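You operate a simulated robot arm through the tools that you are given. There is no shell and no other tool. Be economical: measure what you need, move in short steps, check, and stop when the job is done.

You are at the controls of a simulated two-armed robot. One attempt, no reset.

JOB
Pick up the bottle that says "Still Water" from the grey bench with one hand, pass it to the other hand and put it on the top of the blue cabinet. Set down upright: what you pick out.
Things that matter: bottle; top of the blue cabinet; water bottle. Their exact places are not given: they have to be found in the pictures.

The check looks at the end state, three seconds after you hand in, the way a careful person would. Anything else that was tipped, shoved, dropped, spilled or broken makes it a failure.

ROBOT AND FRAMES
Two 7-joint arms with two-finger parallel grippers on one trunk, on a base that drives. Base frame: it is fixed to the floor where the robot stands at the start and does not move with it; the origin is under the middle of the robot, x ahead of it, y to its left, z up; the surface under the hand at the start is at about z = 720. Readings come in mm, degrees, newtons and seconds.
The left shoulder is at the start at [50, 187, 1060], the right one opposite. With the tool pointing down near the work surface each hand reaches from about 100 to 660 mm from the robot's upright axis, wherever it stands, measured 20 degrees to its own side. Places, roughly: top of the blue cabinet [-2400, -3700, 400]. Payload 3.43 kg a hand.
The TCP of each hand is the grasp point between the finger pads, 30 mm short of the fingertips. In the tool frame z runs along the fingers and y along their closing line. The gripper opens to 94 mm. The fingers are 28 mm wide and 10 mm thick; the gripper's body (50 by 96 mm) begins 55 mm behind the TCP.
Orientation is told as [roll, pitch, yaw] about the base's x, y, z axes, in that order, counted from this pose: with the fingers straight down and closing along the base's y, the tool's x points along the base's -x, its y along +y and its z along -z.

CONTROLS
- The arms move only by the tool jog_arm. It takes "left_plan", "right_plan" or both (then of equal length, played together; a hand with none holds still); each is one flat list of numbers, 7 for each row, row after row: the shift along the base's x, y, z in mm, then the turn, a rotation vector about the base's x, y, z in degrees, then the closure in counts, from 0 (fully open) to 255 (shut). In form: [tx, ty, tz, ax, ay, az, claw, tx, ty, tz, ax, ay, az, claw, ...]. A call has 1 to 8 rows; each row shifts and turns the commanded pose from where the row before left it. A row lasts 0.2 s, in which the tool goes at most 50 mm and 8.6 degrees; a call with a longer step from one row to the next is refused whole, and so is a gripper value outside its range. Where a pose cannot be reached the arm comes as near as it can. A force on the tool above 40 N (or 10 N above the force at the start of the call, whichever is more), or a blocked arm, ends the call early, and 0.2 s more pass. Each finger travels about 153 mm/s and halts on what it meets, pressing with about 33 N; the grip force reading is that of the motor and also rises with nothing between the fingers. The clock runs only during rows and for 0.2 s after the last one: add rows that do not move to give the fingers time. The reply holds the time, the measured pose of the TCP, the force on the tool along the base axes, the opening and the grip force, in the units named above and with some noise, with the torque about the TCP (base axes, N m) and any sound that the robot's microphone picked up, and new pictures: "show" is both (left out), scene, wrist or none (wrist: the cameras of the hands that moved).
- Cameras (640 x 400 px; columns grow to the right, rows downward): "scene" is now at [156.1, -0.6, 1203.2]; the picture's right is [-0.06, -1.00, 0.00], its down [-0.63, 0.04, -0.77] and it looks along [0.77, -0.05, -0.63] (base axes); focal length 229 px, centre (320, 200). "left" rides on the left gripper at [76, -14, -102] in its tool frame; the picture's right is [0.18, 0.98, 0.00], its down [-0.75, 0.14, -0.64] and it looks along [-0.63, 0.12, 0.77] (tool axes); focal length 243 px, centre (320, 200). "right" rides on the right gripper at [76, 14, -102] in its tool frame; the picture's right is [-0.18, 0.98, 0.00], its down [-0.75, -0.14, -0.64] and it looks along [-0.63, -0.12, 0.77] (tool axes); focal length 243 px, centre (320, 200).
- raise_lower(by): slides the trunk up (or, below 0, down) by that many mm; the arms and the scene camera ride with it, the base frame stays. It gives what a move gives, with no picture.
- roll_base(legs): drives the robot by 1 to 6 legs, each [ahead, left, turn to the left] in mm, mm and degrees, along the robot's own axes; the way and the turn of a leg run together, so that a leg with both is an arc; at most 1500 mm and 180 degrees a leg. The arms and the cameras ride along, it lands a little off, and it stops where it bumps. It gives what a move gives, and a new picture of the scene camera.
- head_to(pan, tilt): turns the head with the scene camera to pan (to the left, within 80 degrees either way) and tilt (down, from -29 to 69), counted from straight ahead of the robot. It gives what a move gives, and a new picture of the scene camera.
- point_at(camera, pixels): for up to 12 pixels [column, row] of the newest picture of that camera ("zoom" is the newest enlarged one), the place [x, y, z] in the base frame of the surface seen there, good to about 3 mm, but the place of the scene camera against the robot may be out by one fixed shift of up to 25 mm in any direction. The clock stands still meanwhile.
- enlarge(camera, box): a new picture of the part [left, top, right, bottom] of that camera's present view, enlarged. The clock stands still meanwhile.
- job_done(): hands the job in; it is judged then, once.

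Keep the steps short. Do not move on a guess: measure, check each grasp and each placing, and mend mistakes. In all there are 80 turns and 260 pictures (those below and enlarged ones count). Leave the grippers open and the arms clear of the work at the hand-in unless told otherwise, and finish with a single line.

The tools are called as a command line: name --argument value ..., lists and objects as JSON in quotes. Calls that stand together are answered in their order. jog_arm: Moves the arms, as the interface text tells. Its arguments: {"type":"object","properties":{"left_plan":{"type":"array","items":{"type":"number"}},"right_plan":{"type":"array","items":{"type":"number"}},"show":{"type":"string","enum":["both","scene","wrist","none"]}},"required":[]} The other tools are called the same way: raise_lower (by) slides the trunk up or down; roll_base (legs) drives the base; head_to (pan, tilt) turns the head that bears the scene camera; point_at (camera, pixels) gives the place of the surface under pixels of a picture; enlarge (camera, box) takes an enlarged picture of a part of a camera's view; job_done () hands the job in.

At the start:

```text
clock: 0.0
left_tcp_pos: [427.8, 187.3, 1048.3]
left_ee_rot: [0.0, 0.0, 0.1]
left_force: [1.3, 0.6, 1.0]
left_moment: [0.0, 0.02, 0.0]
left_finger_gap: 93.9
left_gripper_force: 0.1
right_tcp_pos: [424.0, -218.5, 1069.4]
right_ee_rot: [0.0, 0.0, 0.0]
right_force: [0.2, -0.1, 0.6]
right_moment: [0.0, 0.01, 0.01]
right_finger_gap: 94.0
right_gripper_force: 0.0
trunk travel left (down, up): [-275.0, 157.0]
robot x, y, heading: [3.2, -4.7, -0.1]
head pan, tilt: [-3.4, 39.2]
```

scene: 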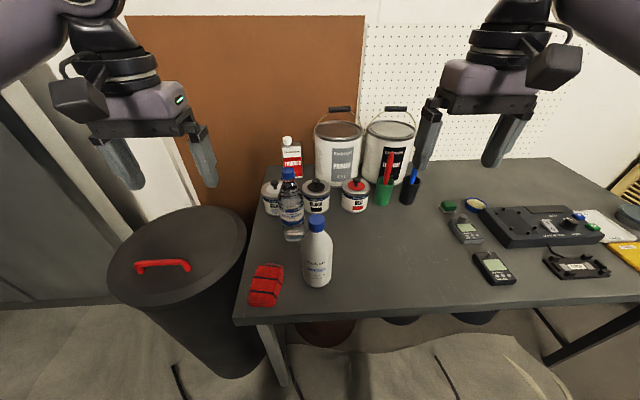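
right: 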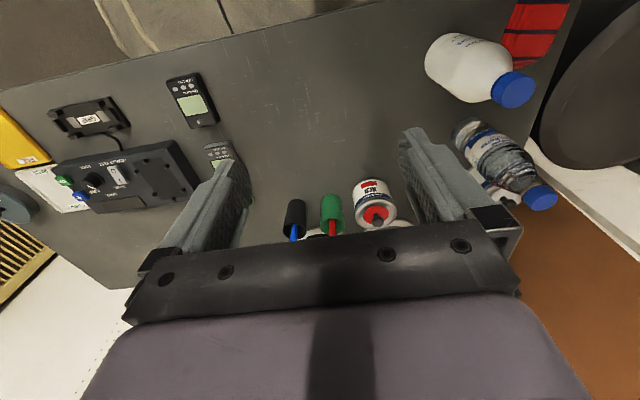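
left: 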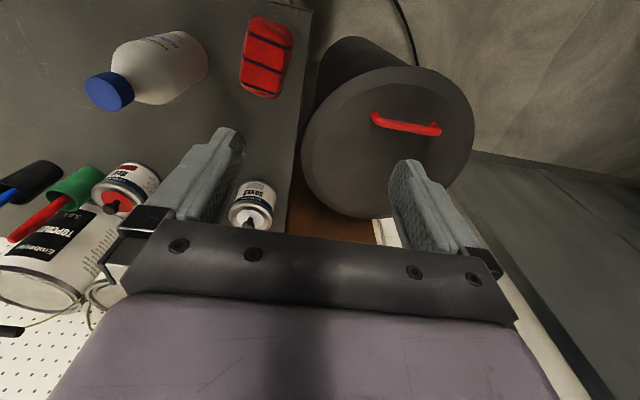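

I see two bottles: a clear one with a label near (291,208) and a white one near (317,255). I enlarge to read the labels.

enlarge --camera "scene" --box '[240, 130, 400, 300]'

point_at --camera "scene" --pixels '[[288, 172], [291, 208], [293, 238], [316, 222], [317, 258], [317, 284], [316, 195], [272, 197], [265, 285], [260, 300]]'

```text
2.35 times, centred on (320, 215) of scene
```

zoom: 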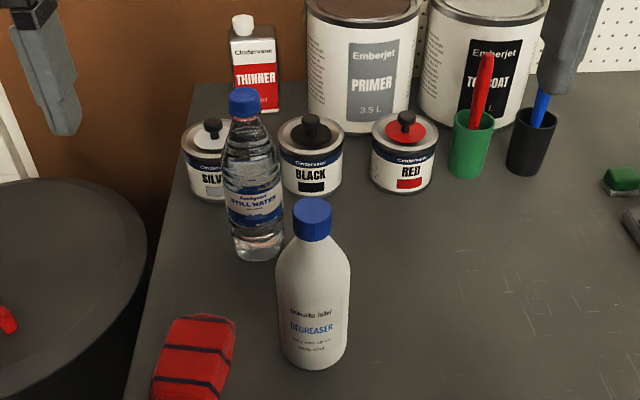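

```text
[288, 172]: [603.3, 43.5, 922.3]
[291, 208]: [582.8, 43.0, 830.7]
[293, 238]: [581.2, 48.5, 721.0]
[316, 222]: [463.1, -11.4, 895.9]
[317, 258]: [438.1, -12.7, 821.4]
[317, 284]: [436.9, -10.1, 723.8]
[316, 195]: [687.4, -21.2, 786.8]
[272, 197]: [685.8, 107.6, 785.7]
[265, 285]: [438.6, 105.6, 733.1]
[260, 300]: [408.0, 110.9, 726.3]
```

The clear bottle is Still Water, at about (610, 46). I check its place with the right wrist camera, since the scene camera may be shifted.

enlarge --camera "right" --box '[420, 90, 580, 230]'

point_at --camera "right" --pixels '[[541, 197], [530, 195], [550, 197], [500, 160], [510, 90], [490, 70], [466, 130], [375, 215]]'

point_at --camera "scene" --pixels '[[288, 169], [284, 175], [293, 175], [317, 217], [356, 182], [290, 140], [250, 240], [335, 105]]'

```text
2.86 times, centred on (500, 160) of right
```

zoom: 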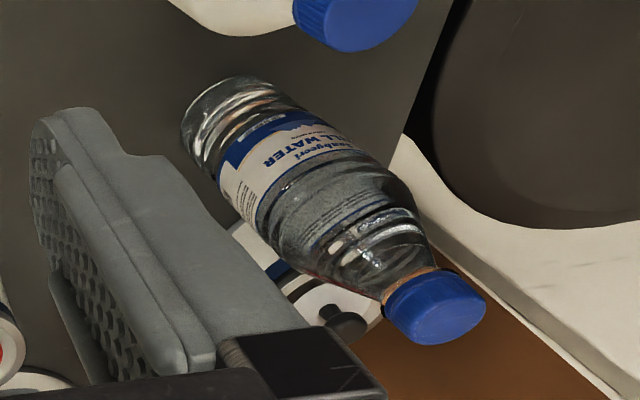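

```text
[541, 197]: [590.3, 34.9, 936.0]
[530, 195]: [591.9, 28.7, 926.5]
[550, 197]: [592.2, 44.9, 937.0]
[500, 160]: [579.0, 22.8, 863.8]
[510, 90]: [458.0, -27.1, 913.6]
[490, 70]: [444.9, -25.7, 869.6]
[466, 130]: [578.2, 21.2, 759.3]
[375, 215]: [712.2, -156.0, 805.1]
```

```text
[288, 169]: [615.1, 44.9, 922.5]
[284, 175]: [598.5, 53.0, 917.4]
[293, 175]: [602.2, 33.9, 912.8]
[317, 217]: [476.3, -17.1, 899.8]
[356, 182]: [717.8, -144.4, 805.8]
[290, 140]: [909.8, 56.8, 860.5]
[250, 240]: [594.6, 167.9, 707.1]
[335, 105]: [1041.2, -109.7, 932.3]
```

Wrist camera puts the cap near (600, 41), top at z≈937. I move the left hand above it, staying high, then look.

jog_arm --left_plan '[33, -29, 0, 0, 0, 0, 0, 33, -29, 0, 0, 0, 0, 0, 33, -29, 0, 0, 0, 0, 0, 33, -29, 0, 0, 0, 0, 0, 33, -29, 0, 0, 0, 0, 0]'

```text
clock: 1.2
left_tcp_pos: [575.5, 51.5, 1040.0]
left_ee_rot: [-0.2, 0.0, 0.1]
left_force: [0.6, 1.2, -0.1]
left_moment: [-0.08, 0.01, 0.02]
left_finger_gap: 93.9
left_gripper_force: 0.1
left hand out of reach, approached as far as the arm can: row 5
right_tcp_pos: [424.8, -215.7, 1068.2]
right_ee_rot: [-0.1, 0.1, 0.0]
right_force: [1.5, 0.3, 0.6]
right_moment: [-0.13, 0.04, -0.02]
right_finger_gap: 93.8
right_gripper_force: 0.1
trunk travel left (down, up): [-275.0, 157.0]
robot x, y, heading: [-2.5, -2.6, -0.3]
head pan, tilt: [-3.4, 39.2]
```

scene: 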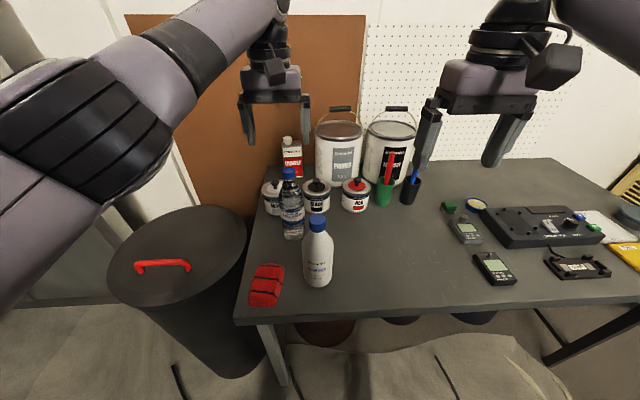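
left: 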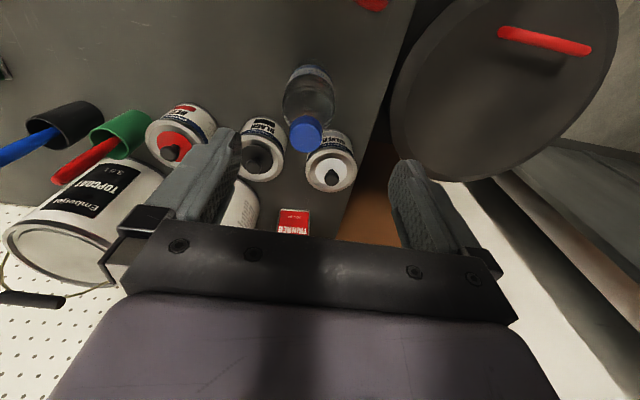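

Reach limit hit at this height; it should grow lower down. I measure the cap with the left wrist camera.

point_at --camera "left" --pixels '[[306, 130], [292, 133], [322, 133], [306, 146], [306, 118], [302, 140], [300, 75]]'

enlarge --camera "left" --box '[250, 50, 370, 170]'

```text
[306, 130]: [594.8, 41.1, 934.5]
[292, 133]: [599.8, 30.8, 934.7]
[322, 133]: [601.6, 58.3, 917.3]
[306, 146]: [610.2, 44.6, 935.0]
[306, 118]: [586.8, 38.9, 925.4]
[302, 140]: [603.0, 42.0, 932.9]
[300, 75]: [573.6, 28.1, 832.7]
```

```text
3.33 times, centred on (310, 110) of left
```

zoom: 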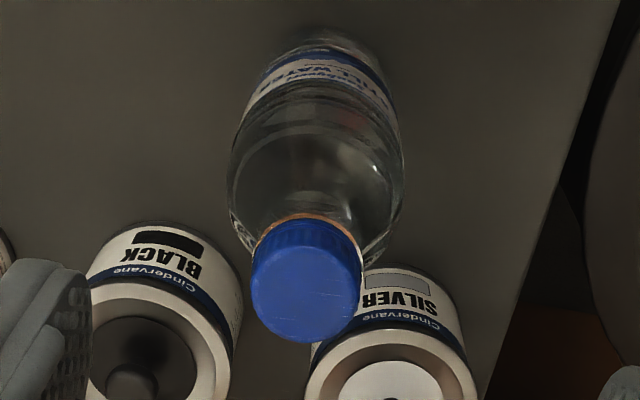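

Cap centre ≈ (599, 44), top 935. I lower to tips just above the cap (TCP z≈985) and check reach forward.

jog_arm --left_plan '[0, 0, -28, 0, 0, 0, 0, 0, 0, -27, 0, 0, 0, 0, 12, -4, 0, 0, 0, 0, 0, 12, -4, 0, 0, 0, 0, 0, 0, 0, 0, 0, 0, 0, 0]' --show "wrist"

```text
clock: 2.4
left_tcp_pos: [587.5, 46.2, 983.5]
left_ee_rot: [0.0, 0.0, -0.1]
left_force: [0.1, 0.1, 0.1]
left_moment: [-0.02, 0.0, -0.01]
left_finger_gap: 93.9
left_gripper_force: 0.1
left hand out of reach, approached as far as the arm can: row 4
right_tcp_pos: [424.9, -216.8, 1067.6]
right_ee_rot: [0.0, 0.0, 0.1]
right_force: [-0.1, -1.2, 0.9]
right_moment: [0.01, -0.01, -0.02]
right_finger_gap: 93.9
right_gripper_force: 0.1
trunk travel left (down, up): [-275.0, 157.0]
robot x, y, heading: [2.9, -1.6, 0.0]
head pan, tilt: [-3.4, 39.2]
```

left: 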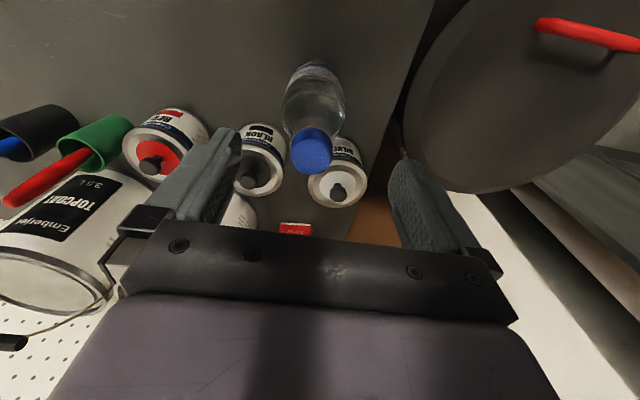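

I'm about 12 mm short. A small 35 mm drive ahead gives margin (hand is above the cap).

roll_base --legs '[[35, 0, 0]]'

```text
clock: 3.3
left_tcp_pos: [623.5, 47.0, 983.6]
left_ee_rot: [0.0, 0.1, 0.1]
left_force: [-0.6, 0.0, -0.9]
left_moment: [-0.01, 0.03, 0.01]
left_finger_gap: 93.9
left_gripper_force: 0.0
right_tcp_pos: [459.5, -216.9, 1068.5]
right_ee_rot: [0.0, 0.1, 0.0]
right_force: [-0.5, 0.7, 0.9]
right_moment: [0.0, 0.02, -0.01]
right_finger_gap: 94.3
right_gripper_force: 0.1
trunk travel left (down, up): [-275.0, 157.0]
robot x, y, heading: [33.4, 0.4, -0.0]
head pan, tilt: [-3.4, 39.2]
```

scene: 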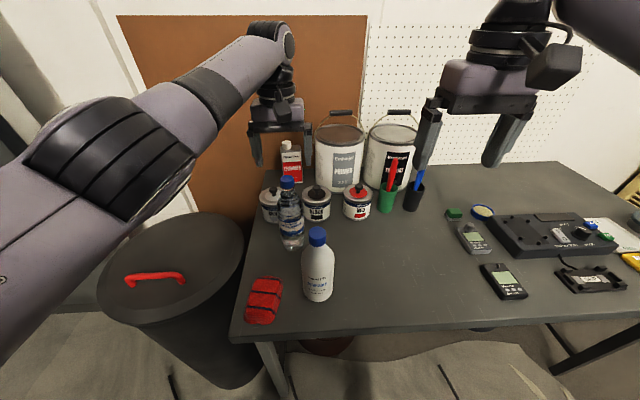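

Shift back to x≈600, y≈44 and verify with the wrist camera.

jog_arm --left_plan '[-23, -3, 0, 0, 0, 0, 0, 0, 0, 0, 0, 0, 0, 0]' --show "wrist"

```text
clock: 3.9
left_tcp_pos: [599.8, 45.2, 984.6]
left_ee_rot: [0.0, 0.1, 0.2]
left_force: [-0.2, 0.4, 0.4]
left_moment: [-0.02, 0.01, 0.01]
left_finger_gap: 93.9
left_gripper_force: 0.1
right_tcp_pos: [459.8, -217.2, 1068.5]
right_ee_rot: [0.0, 0.0, -0.1]
right_force: [0.5, -0.4, -0.3]
right_moment: [0.0, -0.01, 0.01]
right_finger_gap: 94.2
right_gripper_force: 0.2
trunk travel left (down, up): [-275.0, 157.0]
robot x, y, heading: [36.8, 0.6, -0.0]
head pan, tilt: [-3.4, 39.2]
```

left: 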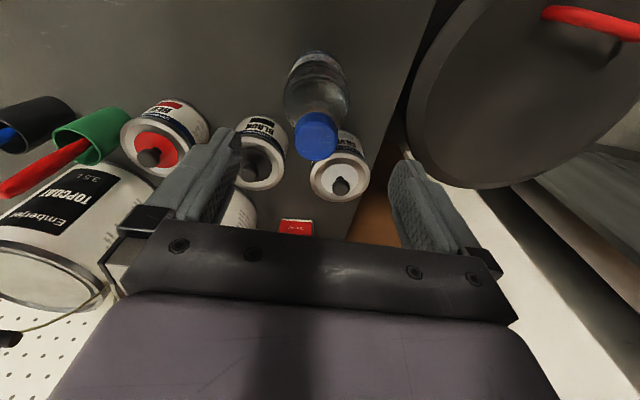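

point_at --camera "left" --pixels '[[297, 138], [318, 138], [335, 138], [318, 157], [318, 120], [318, 148]]'

```text
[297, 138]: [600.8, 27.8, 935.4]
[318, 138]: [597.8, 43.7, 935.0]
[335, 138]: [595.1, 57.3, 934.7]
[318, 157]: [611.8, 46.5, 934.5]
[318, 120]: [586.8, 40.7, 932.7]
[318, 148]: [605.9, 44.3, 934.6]
```

Cap centre (600, 43), aligned. Descend 57 mm with fingers open.

jog_arm --left_plan '[0, -1, -20, 0, 0, 0, 0, 0, -1, -20, 0, 0, 0, 0, 0, 0, -17, 0, 0, 0, 0, 0, 0, 0, 0, 0, 0, 0]'

```text
clock: 4.9
left_tcp_pos: [600.4, 42.0, 927.6]
left_ee_rot: [0.0, 0.1, 0.0]
left_force: [0.3, 0.6, 0.3]
left_moment: [0.02, -0.04, 0.01]
left_finger_gap: 94.2
left_gripper_force: 0.1
right_tcp_pos: [459.2, -217.5, 1069.0]
right_ee_rot: [0.0, 0.1, -0.2]
right_force: [-0.2, -0.1, 0.1]
right_moment: [0.01, 0.0, -0.01]
right_finger_gap: 93.9
right_gripper_force: 0.2
trunk travel left (down, up): [-275.0, 157.0]
robot x, y, heading: [33.3, 1.3, 0.0]
head pan, tilt: [-3.4, 39.2]
```

scene: 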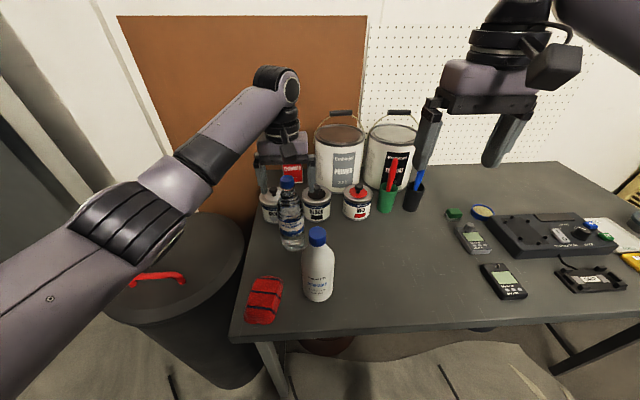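
left: 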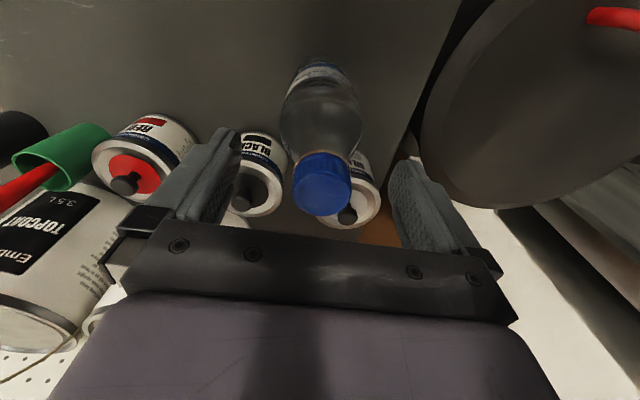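

Cap is centred between the fingers. Close.

jog_arm --left_plan '[0, 0, 0, 0, 0, 0, 255, 0, 0, 0, 0, 0, 0, 255, 0, 0, 0, 0, 0, 0, 255, 0, 0, 0, 0, 0, 0, 255]' --show "wrist"

```text
clock: 5.9
left_tcp_pos: [600.4, 41.5, 928.7]
left_ee_rot: [0.0, 0.0, 0.1]
left_force: [-0.2, 1.3, 1.0]
left_moment: [0.02, -0.01, -0.04]
left_finger_gap: 32.0
left_gripper_force: 32.7
right_tcp_pos: [458.5, -216.0, 1068.4]
right_ee_rot: [0.0, 0.0, -0.1]
right_force: [-0.3, 0.6, -0.6]
right_moment: [0.02, -0.01, 0.03]
right_finger_gap: 94.1
right_gripper_force: 0.0
trunk travel left (down, up): [-275.0, 157.0]
robot x, y, heading: [34.8, -0.4, -0.2]
head pan, tilt: [-3.4, 39.2]
```

left: 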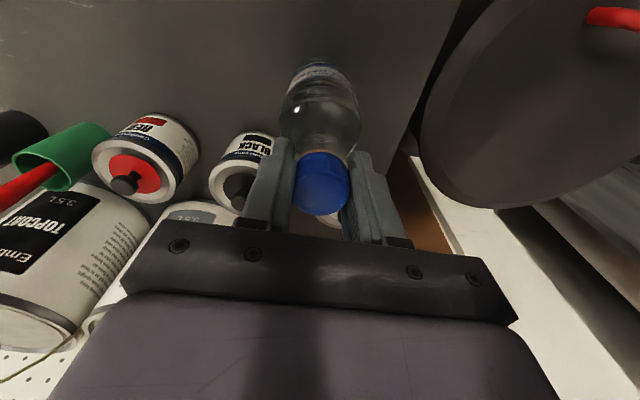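

Gripped (gap 32 mm). Lift straight up 100 mm.

jog_arm --left_plan '[0, 0, 15, 0, 0, 0, 255, 0, 0, 30, 0, 0, 0, 255, 0, 0, 30, 0, 0, 0, 255, 0, 0, 25, 0, 0, 0, 255, 0, 0, 0, 0, 0, 0, 255]'

```text
clock: 7.1
left_tcp_pos: [600.5, 40.1, 1028.1]
left_ee_rot: [0.0, 0.1, 0.0]
left_force: [0.4, -0.7, -5.0]
left_moment: [0.01, 0.03, -0.02]
left_finger_gap: 31.5
left_gripper_force: 33.1
right_tcp_pos: [459.6, -217.2, 1066.1]
right_ee_rot: [0.0, -0.1, 0.0]
right_force: [-0.7, -0.1, 0.0]
right_moment: [0.0, -0.01, -0.04]
right_finger_gap: 94.0
right_gripper_force: 0.1
trunk travel left (down, up): [-275.0, 157.0]
robot x, y, heading: [34.8, -0.8, 0.1]
head pan, tilt: [-3.4, 39.2]
```

scene: 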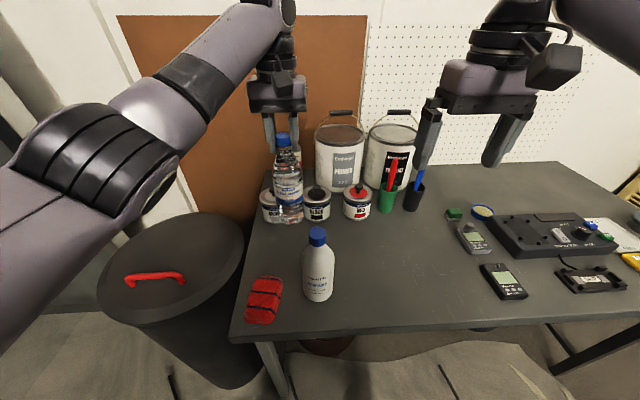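
left: 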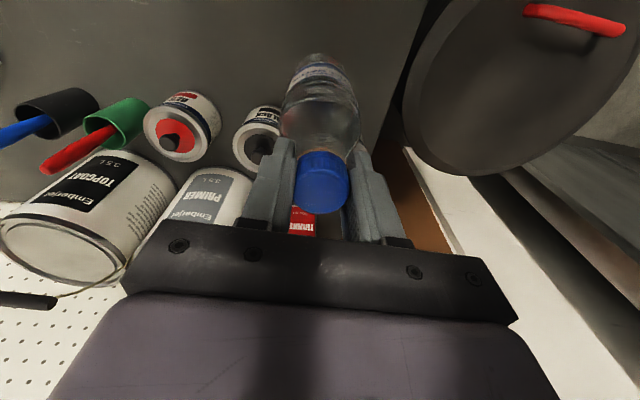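

Lifted cleanly. Shift left 60 mm so it clears the degreaser, and look sideways to see behind me before backing out.

jog_arm --left_plan '[0, 30, 10, 0, 0, 0, 255, 0, 30, 10, 0, 0, 0, 255, -20, 0, 0, 0, 0, 0, 255]' --show "none"

head_to --pan 80 --tilt 25

head_to --pan -80 --tilt 25

```text
clock: 7.9
left_tcp_pos: [579.7, 103.2, 1047.3]
left_ee_rot: [-0.1, 0.1, 0.2]
left_force: [-0.2, -0.3, -5.3]
left_moment: [-0.01, 0.0, 0.0]
left_finger_gap: 31.4
left_gripper_force: 33.1
right_tcp_pos: [458.0, -217.0, 1069.3]
right_ee_rot: [0.0, 0.0, 0.1]
right_force: [0.7, 0.2, 0.4]
right_moment: [0.01, 0.01, -0.01]
right_finger_gap: 94.2
right_gripper_force: 0.2
trunk travel left (down, up): [-275.0, 157.0]
robot x, y, heading: [35.4, 0.7, -0.1]
head pan, tilt: [-3.4, 39.2]
```

```text
clock: 9.4
left_tcp_pos: [580.0, 101.8, 1047.1]
left_ee_rot: [0.0, 0.1, 0.2]
left_force: [-0.1, 0.1, -5.8]
left_moment: [-0.03, 0.01, -0.02]
left_finger_gap: 31.5
left_gripper_force: 32.6
right_tcp_pos: [459.6, -217.8, 1069.0]
right_ee_rot: [0.0, 0.0, 0.0]
right_force: [-0.4, 0.5, 0.2]
right_moment: [-0.01, 0.0, -0.01]
right_finger_gap: 93.9
right_gripper_force: 0.1
trunk travel left (down, up): [-275.0, 157.0]
robot x, y, heading: [32.7, 3.9, 0.1]
head pan, tilt: [80.0, 25.0]
```

scene: 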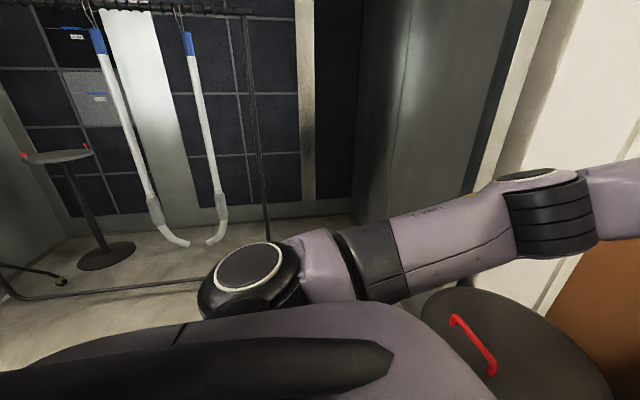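

```text
clock: 11.9
left_tcp_pos: [579.7, 102.7, 1047.3]
left_ee_rot: [0.1, 0.0, 0.0]
left_force: [0.4, 0.0, -5.7]
left_moment: [0.01, 0.01, -0.01]
left_finger_gap: 31.3
left_gripper_force: 33.4
right_tcp_pos: [459.5, -218.4, 1069.0]
right_ee_rot: [0.1, 0.0, -0.1]
right_force: [0.4, 0.1, 0.0]
right_moment: [0.01, 0.0, 0.02]
right_finger_gap: 93.9
right_gripper_force: 0.1
trunk travel left (down, up): [-275.0, 157.0]
robot x, y, heading: [34.4, 2.9, -0.2]
head pan, tilt: [-80.0, 25.0]
```

scene: 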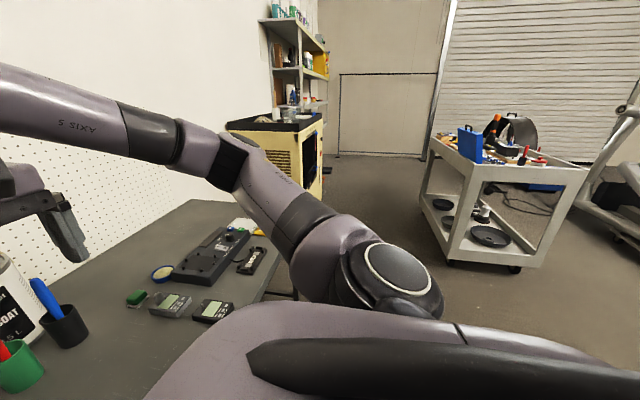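

Room behind appears open. I measure a few obstacles on the right (the cart).

point_at --camera "scene" --pixels '[[450, 245], [515, 268], [587, 170], [600, 230], [430, 145], [620, 300], [545, 187], [380, 180], [625, 200]]'

roll_base --legs '[[-350, 0, 0]]'

```text
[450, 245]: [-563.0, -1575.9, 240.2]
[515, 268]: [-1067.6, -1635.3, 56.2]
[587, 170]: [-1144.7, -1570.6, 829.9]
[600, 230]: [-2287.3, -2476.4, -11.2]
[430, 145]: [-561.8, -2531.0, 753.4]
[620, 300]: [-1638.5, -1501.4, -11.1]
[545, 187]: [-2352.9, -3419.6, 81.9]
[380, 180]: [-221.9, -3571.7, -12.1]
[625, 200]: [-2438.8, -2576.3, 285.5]
```

```text
clock: 14.2
left_tcp_pos: [228.7, 99.8, 1047.5]
left_ee_rot: [0.0, -0.1, -0.3]
left_force: [0.6, 0.3, -5.2]
left_moment: [-0.02, -0.03, 0.01]
left_finger_gap: 31.3
left_gripper_force: 33.1
right_tcp_pos: [105.4, -218.6, 1069.6]
right_ee_rot: [0.0, 0.0, -0.3]
right_force: [-0.5, -0.1, -0.2]
right_moment: [0.0, 0.0, 0.02]
right_finger_gap: 93.9
right_gripper_force: 0.0
trunk travel left (down, up): [-275.0, 157.0]
robot x, y, heading: [-317.2, 2.1, -0.4]
head pan, tilt: [-80.0, 25.0]
```

scene: 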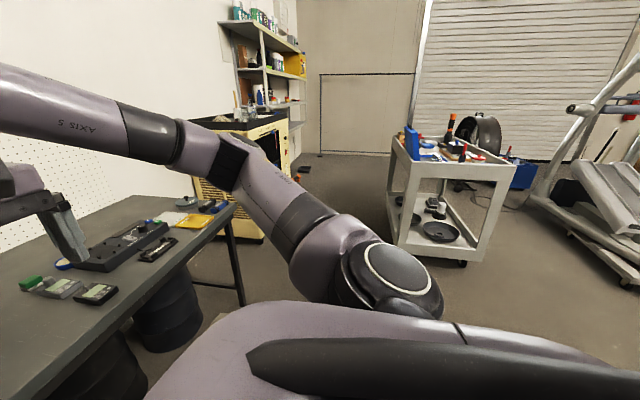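

Clear of the bench. Now turn the right hand so it points left (+y), closing along x, camera on top, in place — first half.

jog_arm --right_plan '[0, -5, -12, 4.62, 4.62, -4.62, 0, 0, -5, -12, 4.62, 4.62, -4.62, 0, 0, -5, -12, 4.62, 4.62, -4.62, 0, 0, -5, -12, 4.62, 4.62, -4.62, 0, 0, 0, -12, 4.62, 4.62, -4.62, 0, 0, 0, -12, 4.62, 4.62, -4.62, 0, 0, 0, -12, 4.62, 4.62, -4.62, 0, 0, 0, -12, 4.62, 4.62, -4.62, 0]' --show "none"

head_to --pan 0 --tilt 30

```text
clock: 16.0
left_tcp_pos: [229.2, 101.0, 1046.7]
left_ee_rot: [-0.1, 0.0, -0.3]
left_force: [0.0, 0.0, -5.4]
left_moment: [0.02, -0.01, -0.02]
left_finger_gap: 31.4
left_gripper_force: 33.0
right_tcp_pos: [105.7, -239.0, 970.8]
right_ee_rot: [27.7, 45.2, -28.5]
right_force: [-0.6, 0.3, -0.4]
right_moment: [-0.01, 0.02, 0.0]
right_finger_gap: 93.9
right_gripper_force: 0.0
trunk travel left (down, up): [-275.0, 157.0]
robot x, y, heading: [-313.8, 1.3, -0.3]
head pan, tilt: [-80.0, 25.0]
```

```text
clock: 17.5
left_tcp_pos: [229.8, 100.1, 1048.3]
left_ee_rot: [-0.1, 0.0, -0.3]
left_force: [0.4, 0.2, -5.4]
left_moment: [0.05, 0.01, 0.04]
left_finger_gap: 31.4
left_gripper_force: 32.9
right_tcp_pos: [105.3, -238.8, 972.5]
right_ee_rot: [27.5, 45.2, -28.4]
right_force: [0.4, 0.0, -0.5]
right_moment: [-0.02, -0.01, -0.02]
right_finger_gap: 93.8
right_gripper_force: 0.1
trunk travel left (down, up): [-275.0, 157.0]
robot x, y, heading: [-317.6, 3.3, -0.5]
head pan, tilt: [0.0, 30.0]
```

scene: 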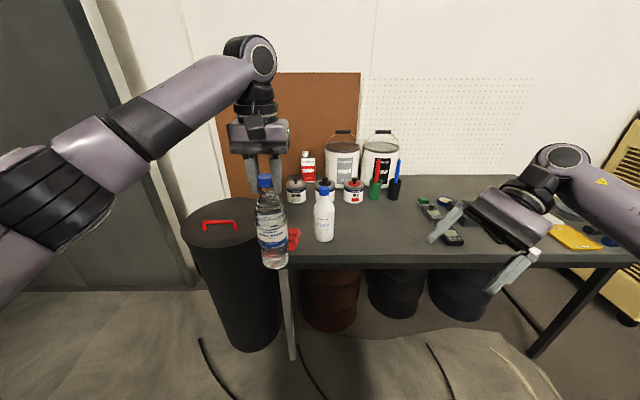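

Works so far. I finish the rotation (7 more rows).

jog_arm --right_plan '[0, 0, -6, 4.62, 4.62, -4.62, 0, 0, 0, -6, 4.62, 4.62, -4.62, 0, 0, 0, -6, 4.62, 4.62, -4.62, 0, 0, 0, -6, 4.62, 4.62, -4.62, 0, 0, 0, -6, 4.62, 4.62, -4.62, 0, 0, 0, -6, 4.62, 4.62, -4.62, 0, 0, 0, -6, 4.62, 4.62, -4.62, 0]'

```text
clock: 19.1
left_tcp_pos: [228.3, 100.7, 1047.5]
left_ee_rot: [0.0, 0.0, -0.3]
left_force: [0.1, 0.7, -5.3]
left_moment: [0.01, 0.01, -0.01]
left_finger_gap: 31.4
left_gripper_force: 32.6
right_tcp_pos: [105.9, -239.2, 929.8]
right_ee_rot: [-97.8, 89.5, 172.1]
right_force: [-0.5, -0.3, -1.6]
right_moment: [0.0, 0.0, -0.02]
right_finger_gap: 94.2
right_gripper_force: 0.2
trunk travel left (down, up): [-275.0, 157.0]
robot x, y, heading: [-314.7, 0.7, -0.6]
head pan, tilt: [0.0, 30.0]
```

scene: 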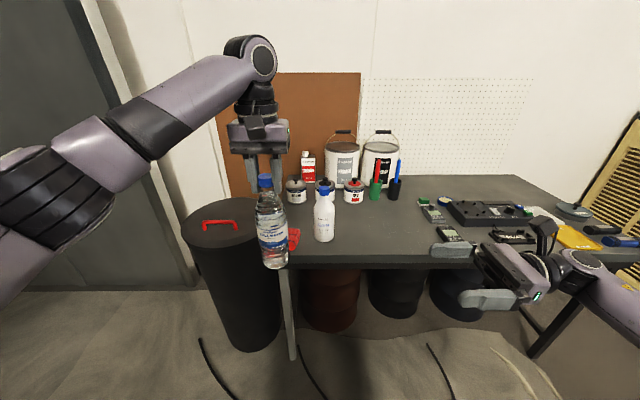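
right: 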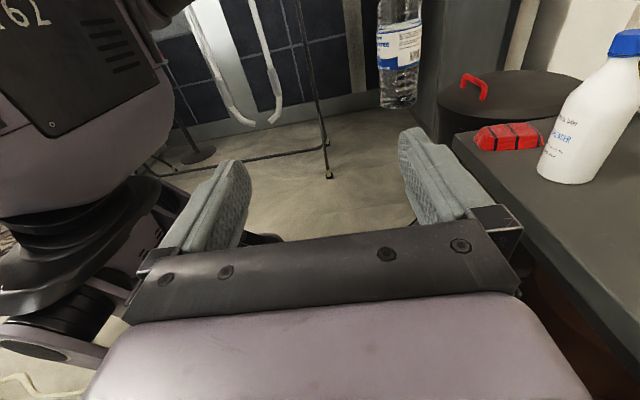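

Hand is horizontal with camera on top. Bring the bottle in line with it: left hand to (106, 0).

jog_arm --left_plan '[-31, -25, 0, 0, 0, 0, 255, -31, -25, 0, 0, 0, 0, 255, -31, -25, 0, 0, 0, 0, 255, -30, -25, 0, 0, 0, 0, 255, 0, 0, 0, 0, 0, 0, 255]' --right_plan '[0, 0, 0, 0, 0, 0, 0, 0, 0, 0, 0, 0, 0, 0, 0, 0, 0, 0, 0, 0, 0, 0, 0, 0, 0, 0, 0, 0, 0, 0, 0, 0, 0, 0, 0]'

```text
clock: 20.3
left_tcp_pos: [106.5, -1.6, 1047.7]
left_ee_rot: [0.0, -0.1, -0.3]
left_force: [0.0, -0.3, -5.8]
left_moment: [-0.03, 0.0, 0.02]
left_finger_gap: 31.4
left_gripper_force: 33.1
right_tcp_pos: [105.0, -238.8, 930.5]
right_ee_rot: [-93.5, 89.6, 176.4]
right_force: [-0.1, -0.5, 0.2]
right_moment: [-0.02, -0.01, 0.04]
right_finger_gap: 94.0
right_gripper_force: 0.1
trunk travel left (down, up): [-275.0, 157.0]
robot x, y, heading: [-314.3, 1.9, -0.3]
head pan, tilt: [0.0, 30.0]
```

scene: 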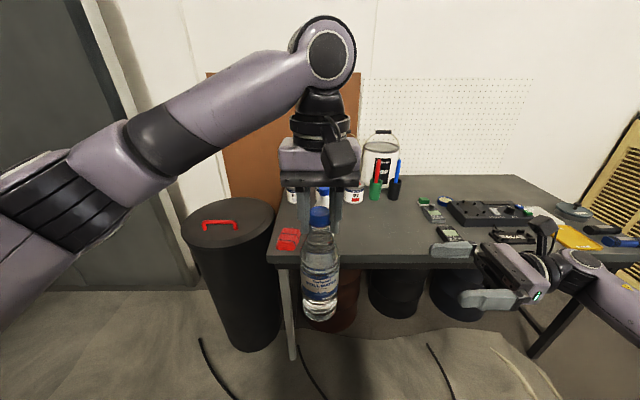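
right: 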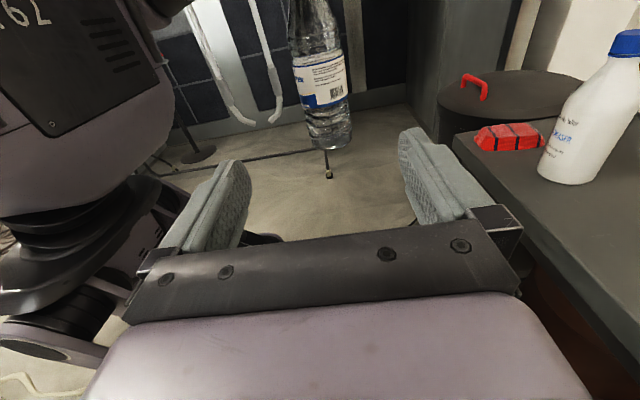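
left: 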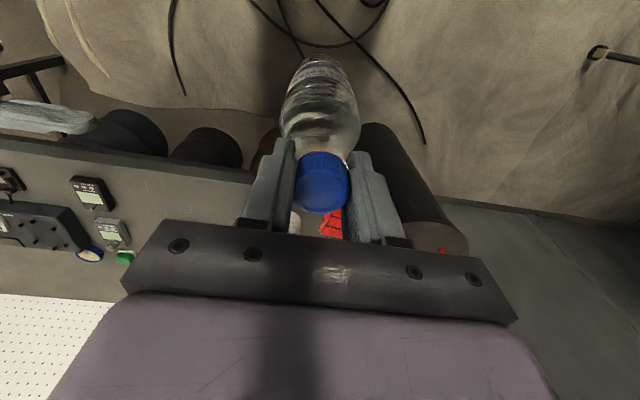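

point_at --camera "right" --pixels '[[297, 75], [320, 75], [343, 75], [303, 130], [328, 130], [350, 130], [315, 30], [328, 147]]'

```text
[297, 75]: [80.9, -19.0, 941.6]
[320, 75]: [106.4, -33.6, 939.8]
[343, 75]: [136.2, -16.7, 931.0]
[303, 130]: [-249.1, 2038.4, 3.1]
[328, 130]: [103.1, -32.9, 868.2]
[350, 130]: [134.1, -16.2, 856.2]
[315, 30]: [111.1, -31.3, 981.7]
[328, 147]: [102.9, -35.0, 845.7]
```

Bottle centre ≈ (108, −1), base z≈840. Right hand is aligned; advance 200 mm first.

jog_arm --right_plan '[1, 40, 0, 0, 0, 0, 0, 1, 40, 0, 0, 0, 0, 0, 0, 40, 0, 0, 0, 0, 0, 0, 40, 0, 0, 0, 0, 0, 0, 40, 0, 0, 0, 0, 0, 0, 0, 0, 0, 0, 0, 0]'

```text
clock: 21.7
left_tcp_pos: [105.6, -1.4, 1046.6]
left_ee_rot: [0.0, -0.1, -0.2]
left_force: [-0.2, 0.0, -5.4]
left_moment: [0.04, -0.01, 0.06]
left_finger_gap: 31.5
left_gripper_force: 33.1
right_tcp_pos: [109.2, -37.2, 930.3]
right_ee_rot: [-94.3, 89.6, 175.6]
right_force: [-0.4, -0.3, -0.3]
right_moment: [-0.03, -0.01, 0.02]
right_finger_gap: 94.1
right_gripper_force: 0.0
trunk travel left (down, up): [-275.0, 157.0]
robot x, y, heading: [-317.4, 2.8, -0.4]
head pan, tilt: [0.0, 30.0]
```

scene: 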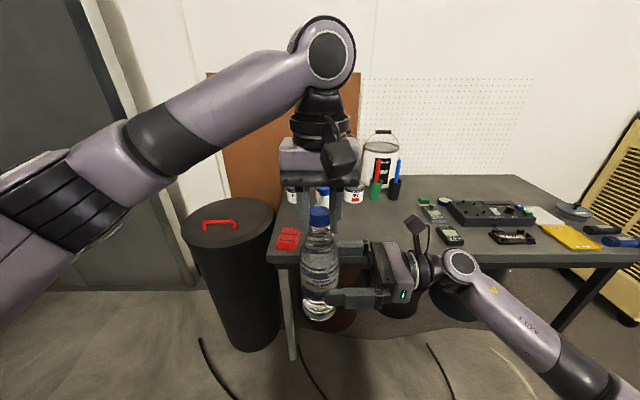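
right: 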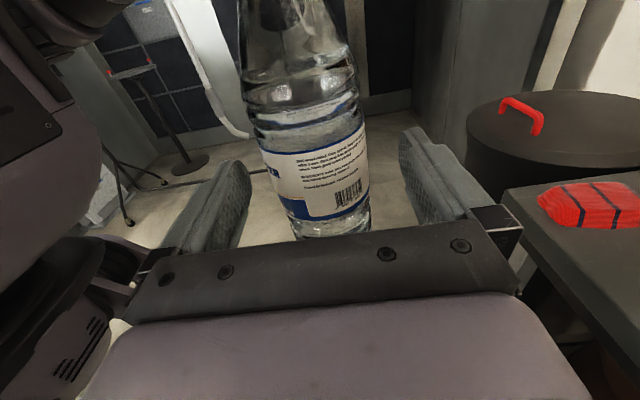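

Good alignment. Advance the last 33 mm and close the right hand.

jog_arm --right_plan '[-1, 17, 0, 0, 0, 0, 0, 0, 16, 0, 0, 0, 0, 0, 0, 0, 0, 0, 0, 0, 0, 0, 0, 0, 0, 0, 0, 255, 0, 0, 0, 0, 0, 0, 255, 0, 0, 0, 0, 0, 0, 255, 0, 0, 0, 0, 0, 0, 255]'

```text
clock: 23.3
left_tcp_pos: [106.3, -0.3, 1047.4]
left_ee_rot: [0.0, -0.1, -0.3]
left_force: [12.1, -0.9, -4.0]
left_moment: [0.06, -0.83, -0.09]
left_finger_gap: 31.3
left_gripper_force: 32.9
right_tcp_pos: [108.3, -4.1, 931.5]
right_ee_rot: [-90.5, 89.6, 179.8]
right_force: [-11.6, 1.4, 0.7]
right_moment: [-0.18, -0.5, 0.14]
right_finger_gap: 67.1
right_gripper_force: 33.2
trunk travel left (down, up): [-275.0, 157.0]
robot x, y, heading: [-317.7, 1.4, -0.1]
head pan, tilt: [0.0, 30.0]
```

scene: 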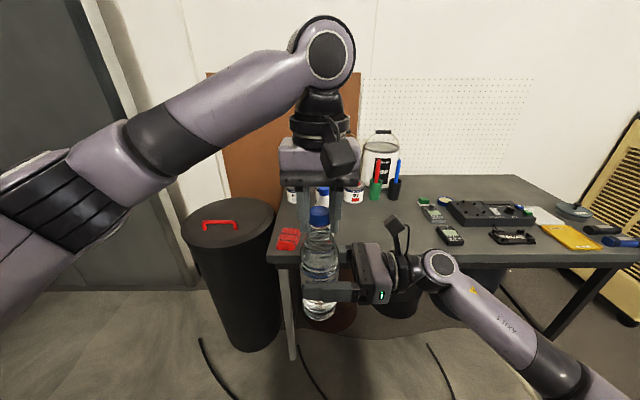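
right: 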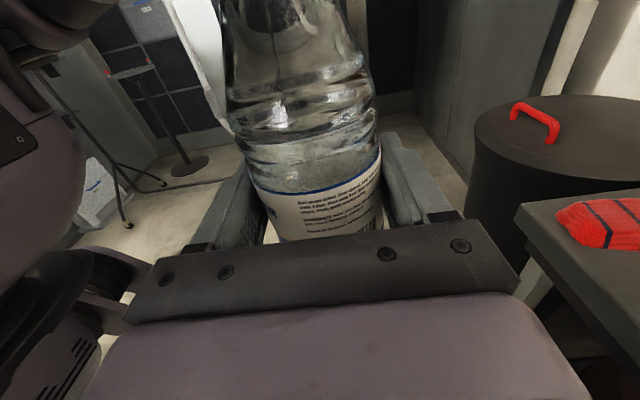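

Gripped at 67 mm with a 12 N side load. I ease the right hand by −1.5 mm in x, then open the left.

jog_arm --right_plan '[-1.5, 0, 0, 0, 0, 0, 255, 0, 0, 0, 0, 0, 0, 255]' --show "none"

jog_arm --left_plan '[0, 0, 0, 0, 0, 0, 200, 0, 0, 0, 0, 0, 0, 100, 0, 0, 0, 0, 0, 0, 0, 0, 0, 0, 0, 0, 0, 0]' --show "scene"

```text
clock: 23.9
left_tcp_pos: [106.4, -0.5, 1046.7]
left_ee_rot: [0.0, 0.0, -0.3]
left_force: [7.8, -2.6, -3.2]
left_moment: [0.0, -0.67, -0.17]
left_finger_gap: 31.4
left_gripper_force: 32.9
right_tcp_pos: [105.9, -5.6, 930.5]
right_ee_rot: [-91.4, 89.6, 178.3]
right_force: [-7.0, 3.0, -0.6]
right_moment: [-0.27, -0.26, 0.25]
right_finger_gap: 67.1
right_gripper_force: 33.3
trunk travel left (down, up): [-275.0, 157.0]
robot x, y, heading: [-317.5, 2.3, -0.3]
head pan, tilt: [0.0, 30.0]
```

```text
clock: 24.9
left_tcp_pos: [105.6, -0.6, 1049.0]
left_ee_rot: [0.0, 0.1, -0.3]
left_force: [0.2, -0.1, -0.8]
left_moment: [0.01, 0.01, 0.0]
left_finger_gap: 94.3
left_gripper_force: 0.0
right_tcp_pos: [106.9, -5.2, 931.0]
right_ee_rot: [-90.4, 89.6, 179.6]
right_force: [0.5, -0.3, -0.3]
right_moment: [-0.01, 0.01, -0.02]
right_finger_gap: 67.0
right_gripper_force: 32.7
trunk travel left (down, up): [-275.0, 157.0]
robot x, y, heading: [-319.6, 2.8, -0.3]
head pan, tilt: [0.0, 30.0]
```

scene: 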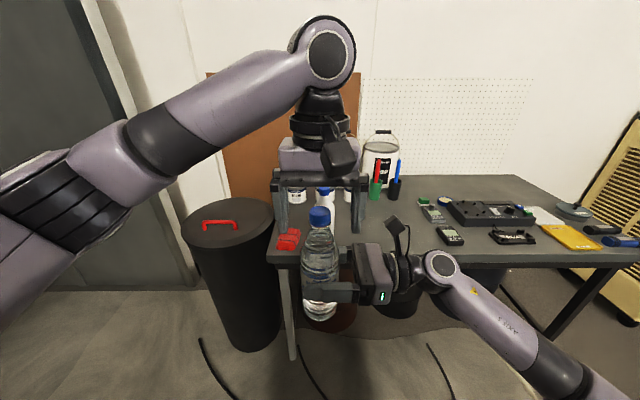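

The right hand holds it alone. Raise the left hand clear, then back to its side.

jog_arm --left_plan '[0, 0, 30, 0, 0, 0, 0, 0, 0, 35, 0, 0, 0, 0, 0, 30, 20, 0, 0, 0, 0, 0, 40, 0, 0, 0, 0, 0, 0, 45, 0, 0, 0, 0, 0, 0, 45, 0, 0, 0, 0, 0, 0, 45, 0, 0, 0, 0, 0]' --right_plan '[0, 0, 0, 0, 0, 0, 255, 0, 0, 0, 0, 0, 0, 255, 0, 0, 0, 0, 0, 0, 255, 0, 0, 0, 0, 0, 0, 255, 0, 0, 0, 0, 0, 0, 255, 0, 0, 0, 0, 0, 0, 255, 0, 0, 0, 0, 0, 0, 255]' --show "both"

```text
clock: 26.5
left_tcp_pos: [106.2, 205.8, 1129.5]
left_ee_rot: [0.0, 0.0, -0.3]
left_force: [-0.5, -0.8, -0.3]
left_moment: [0.0, 0.02, -0.02]
left_finger_gap: 94.2
left_gripper_force: 0.0
right_tcp_pos: [106.1, -5.2, 930.8]
right_ee_rot: [-89.0, 89.6, -179.0]
right_force: [0.2, 0.3, -0.1]
right_moment: [0.0, 0.01, 0.02]
right_finger_gap: 67.0
right_gripper_force: 33.1
trunk travel left (down, up): [-275.0, 157.0]
robot x, y, heading: [-318.8, -1.0, -0.1]
head pan, tilt: [0.0, 30.0]
```

scene: 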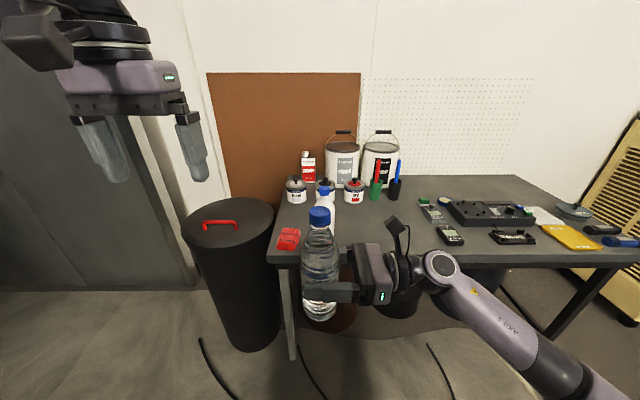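
right: 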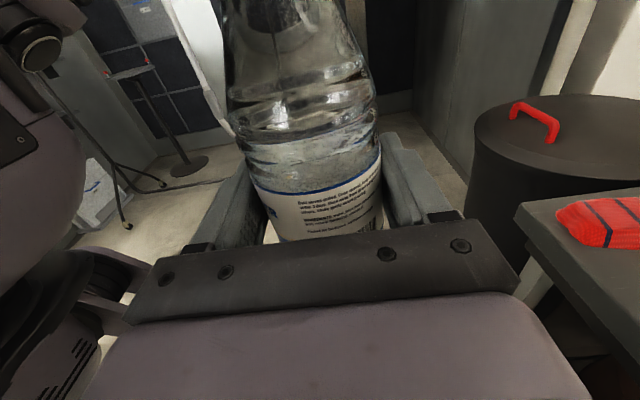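
left: 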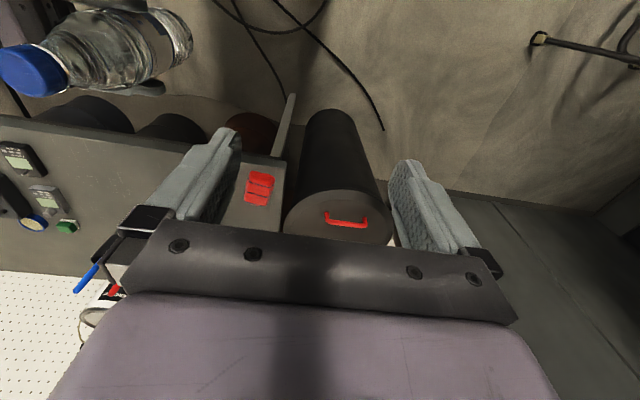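

Handover complete. Now turn right 100° in place and look for the cabinet.

roll_base --legs '[[0, 0, -100]]'

head_to --pan -25 --tilt 20

```text
clock: 31.1
left_tcp_pos: [-189.6, -451.1, 1131.1]
left_ee_rot: [0.0, 0.0, -100.3]
left_force: [-0.7, -1.6, 0.1]
left_moment: [0.04, 0.0, -0.01]
left_finger_gap: 93.8
left_gripper_force: 0.0
right_tcp_pos: [-396.3, -415.4, 930.8]
right_ee_rot: [-91.9, 89.7, 78.1]
right_force: [0.7, -0.4, 0.5]
right_moment: [-0.02, 0.04, 0.01]
right_finger_gap: 67.2
right_gripper_force: 32.7
trunk travel left (down, up): [-275.0, 157.0]
robot x, y, heading: [-314.8, -0.1, -100.5]
head pan, tilt: [0.0, 30.0]
```

scene: 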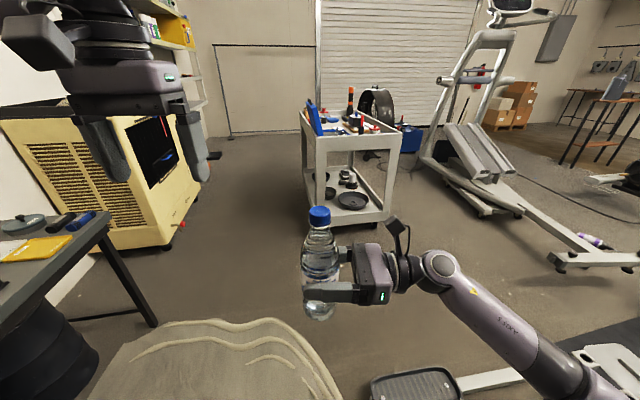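

```text
clock: 32.0
left_tcp_pos: [-189.5, -450.9, 1130.3]
left_ee_rot: [0.0, -0.1, -100.1]
left_force: [-0.3, 0.3, 0.1]
left_moment: [0.05, 0.01, 0.01]
left_finger_gap: 93.9
left_gripper_force: 0.1
right_tcp_pos: [-395.6, -413.6, 929.9]
right_ee_rot: [-88.7, 89.6, 81.4]
right_force: [0.4, -0.4, -0.1]
right_moment: [-0.01, 0.02, -0.01]
right_finger_gap: 67.2
right_gripper_force: 33.2
trunk travel left (down, up): [-275.0, 157.0]
robot x, y, heading: [-321.4, 0.8, -100.3]
head pan, tilt: [-25.0, 20.0]
```

scene: 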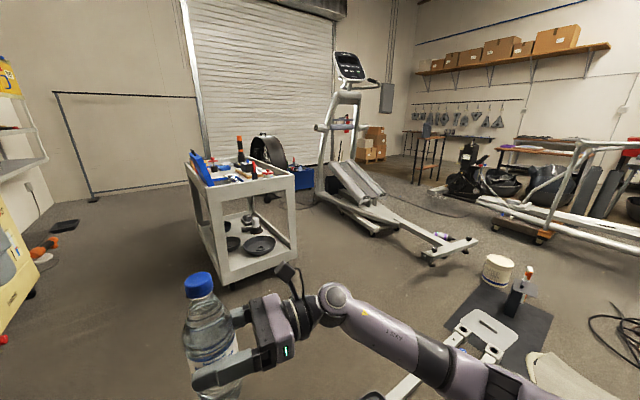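

I see a blue object near (303,180), between cart and exercise machine. Enlarge and measure obstacles.

enlarge --camera "scene" --box '[230, 110, 390, 220]'

point_at --camera "scene" --pixels '[[305, 172], [303, 190], [315, 192], [295, 275], [228, 285], [295, 178], [432, 262], [472, 242], [375, 235], [325, 200], [372, 397], [480, 345]]'

```text
3.64 times, centred on (310, 165) of scene
```

zoom: 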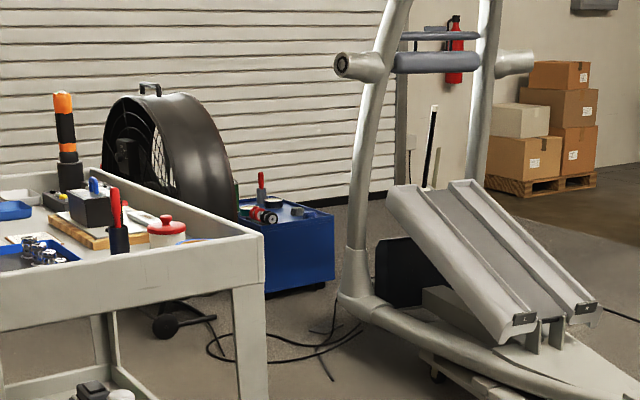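

```text
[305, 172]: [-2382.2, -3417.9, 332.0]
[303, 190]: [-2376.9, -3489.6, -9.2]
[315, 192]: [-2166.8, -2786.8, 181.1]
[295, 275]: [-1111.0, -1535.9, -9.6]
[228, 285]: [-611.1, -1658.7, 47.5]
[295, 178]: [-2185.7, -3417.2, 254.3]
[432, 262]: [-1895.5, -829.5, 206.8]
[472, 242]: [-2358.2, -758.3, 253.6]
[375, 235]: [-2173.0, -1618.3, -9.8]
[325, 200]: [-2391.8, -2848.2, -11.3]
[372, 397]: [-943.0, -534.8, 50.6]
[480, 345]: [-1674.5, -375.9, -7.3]
```

The blue cabinet has tools on top. Measure more obstacles: fan, cart rear, cooler, and low items.

point_at --camera "zoom" --pixels '[[185, 130], [225, 190], [268, 285], [333, 280], [270, 220], [320, 212], [345, 300], [165, 325], [110, 110], [240, 200], [225, 330], [270, 380]]'

point_at --camera "scene" --pixels '[[192, 240], [205, 155], [37, 250], [65, 225], [20, 340], [440, 320], [500, 300], [550, 320], [485, 262], [350, 220], [370, 150], [470, 322]]'

head_to --pan -45 --tilt 50

```text
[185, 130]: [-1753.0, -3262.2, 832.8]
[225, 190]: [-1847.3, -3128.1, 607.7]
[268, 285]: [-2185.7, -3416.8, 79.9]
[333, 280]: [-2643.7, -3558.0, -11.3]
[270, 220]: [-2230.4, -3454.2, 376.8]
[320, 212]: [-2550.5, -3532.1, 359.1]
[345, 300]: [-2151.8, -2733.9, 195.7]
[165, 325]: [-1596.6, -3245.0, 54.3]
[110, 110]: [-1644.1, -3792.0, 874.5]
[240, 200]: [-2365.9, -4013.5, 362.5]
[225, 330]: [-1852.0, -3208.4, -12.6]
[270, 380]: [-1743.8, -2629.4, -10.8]
```

```text
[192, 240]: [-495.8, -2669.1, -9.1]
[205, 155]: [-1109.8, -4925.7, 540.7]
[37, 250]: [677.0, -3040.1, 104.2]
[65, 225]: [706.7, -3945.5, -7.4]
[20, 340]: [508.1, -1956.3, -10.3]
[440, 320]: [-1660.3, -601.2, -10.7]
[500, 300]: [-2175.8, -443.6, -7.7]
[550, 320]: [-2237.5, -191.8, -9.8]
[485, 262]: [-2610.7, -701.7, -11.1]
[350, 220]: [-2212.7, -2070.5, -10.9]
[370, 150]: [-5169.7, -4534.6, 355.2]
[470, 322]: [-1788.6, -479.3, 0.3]
```

```text
clock: 33.0
left_tcp_pos: [-188.6, -450.9, 1130.2]
left_ee_rot: [-0.1, -0.1, -100.3]
left_force: [0.1, -0.6, 0.8]
left_moment: [0.03, -0.04, 0.0]
left_finger_gap: 94.0
left_gripper_force: 0.1
right_tcp_pos: [-394.7, -414.7, 930.4]
right_ee_rot: [-90.2, 89.6, 79.9]
right_force: [-0.8, 0.5, 0.5]
right_moment: [0.03, 0.03, -0.02]
right_finger_gap: 67.2
right_gripper_force: 33.2
trunk travel left (down, up): [-275.0, 157.0]
robot x, y, heading: [-317.0, -2.8, -100.0]
head pan, tilt: [-45.0, 50.0]
```

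scene: 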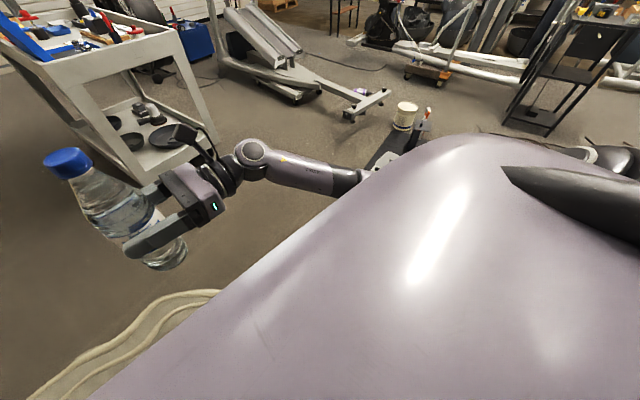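

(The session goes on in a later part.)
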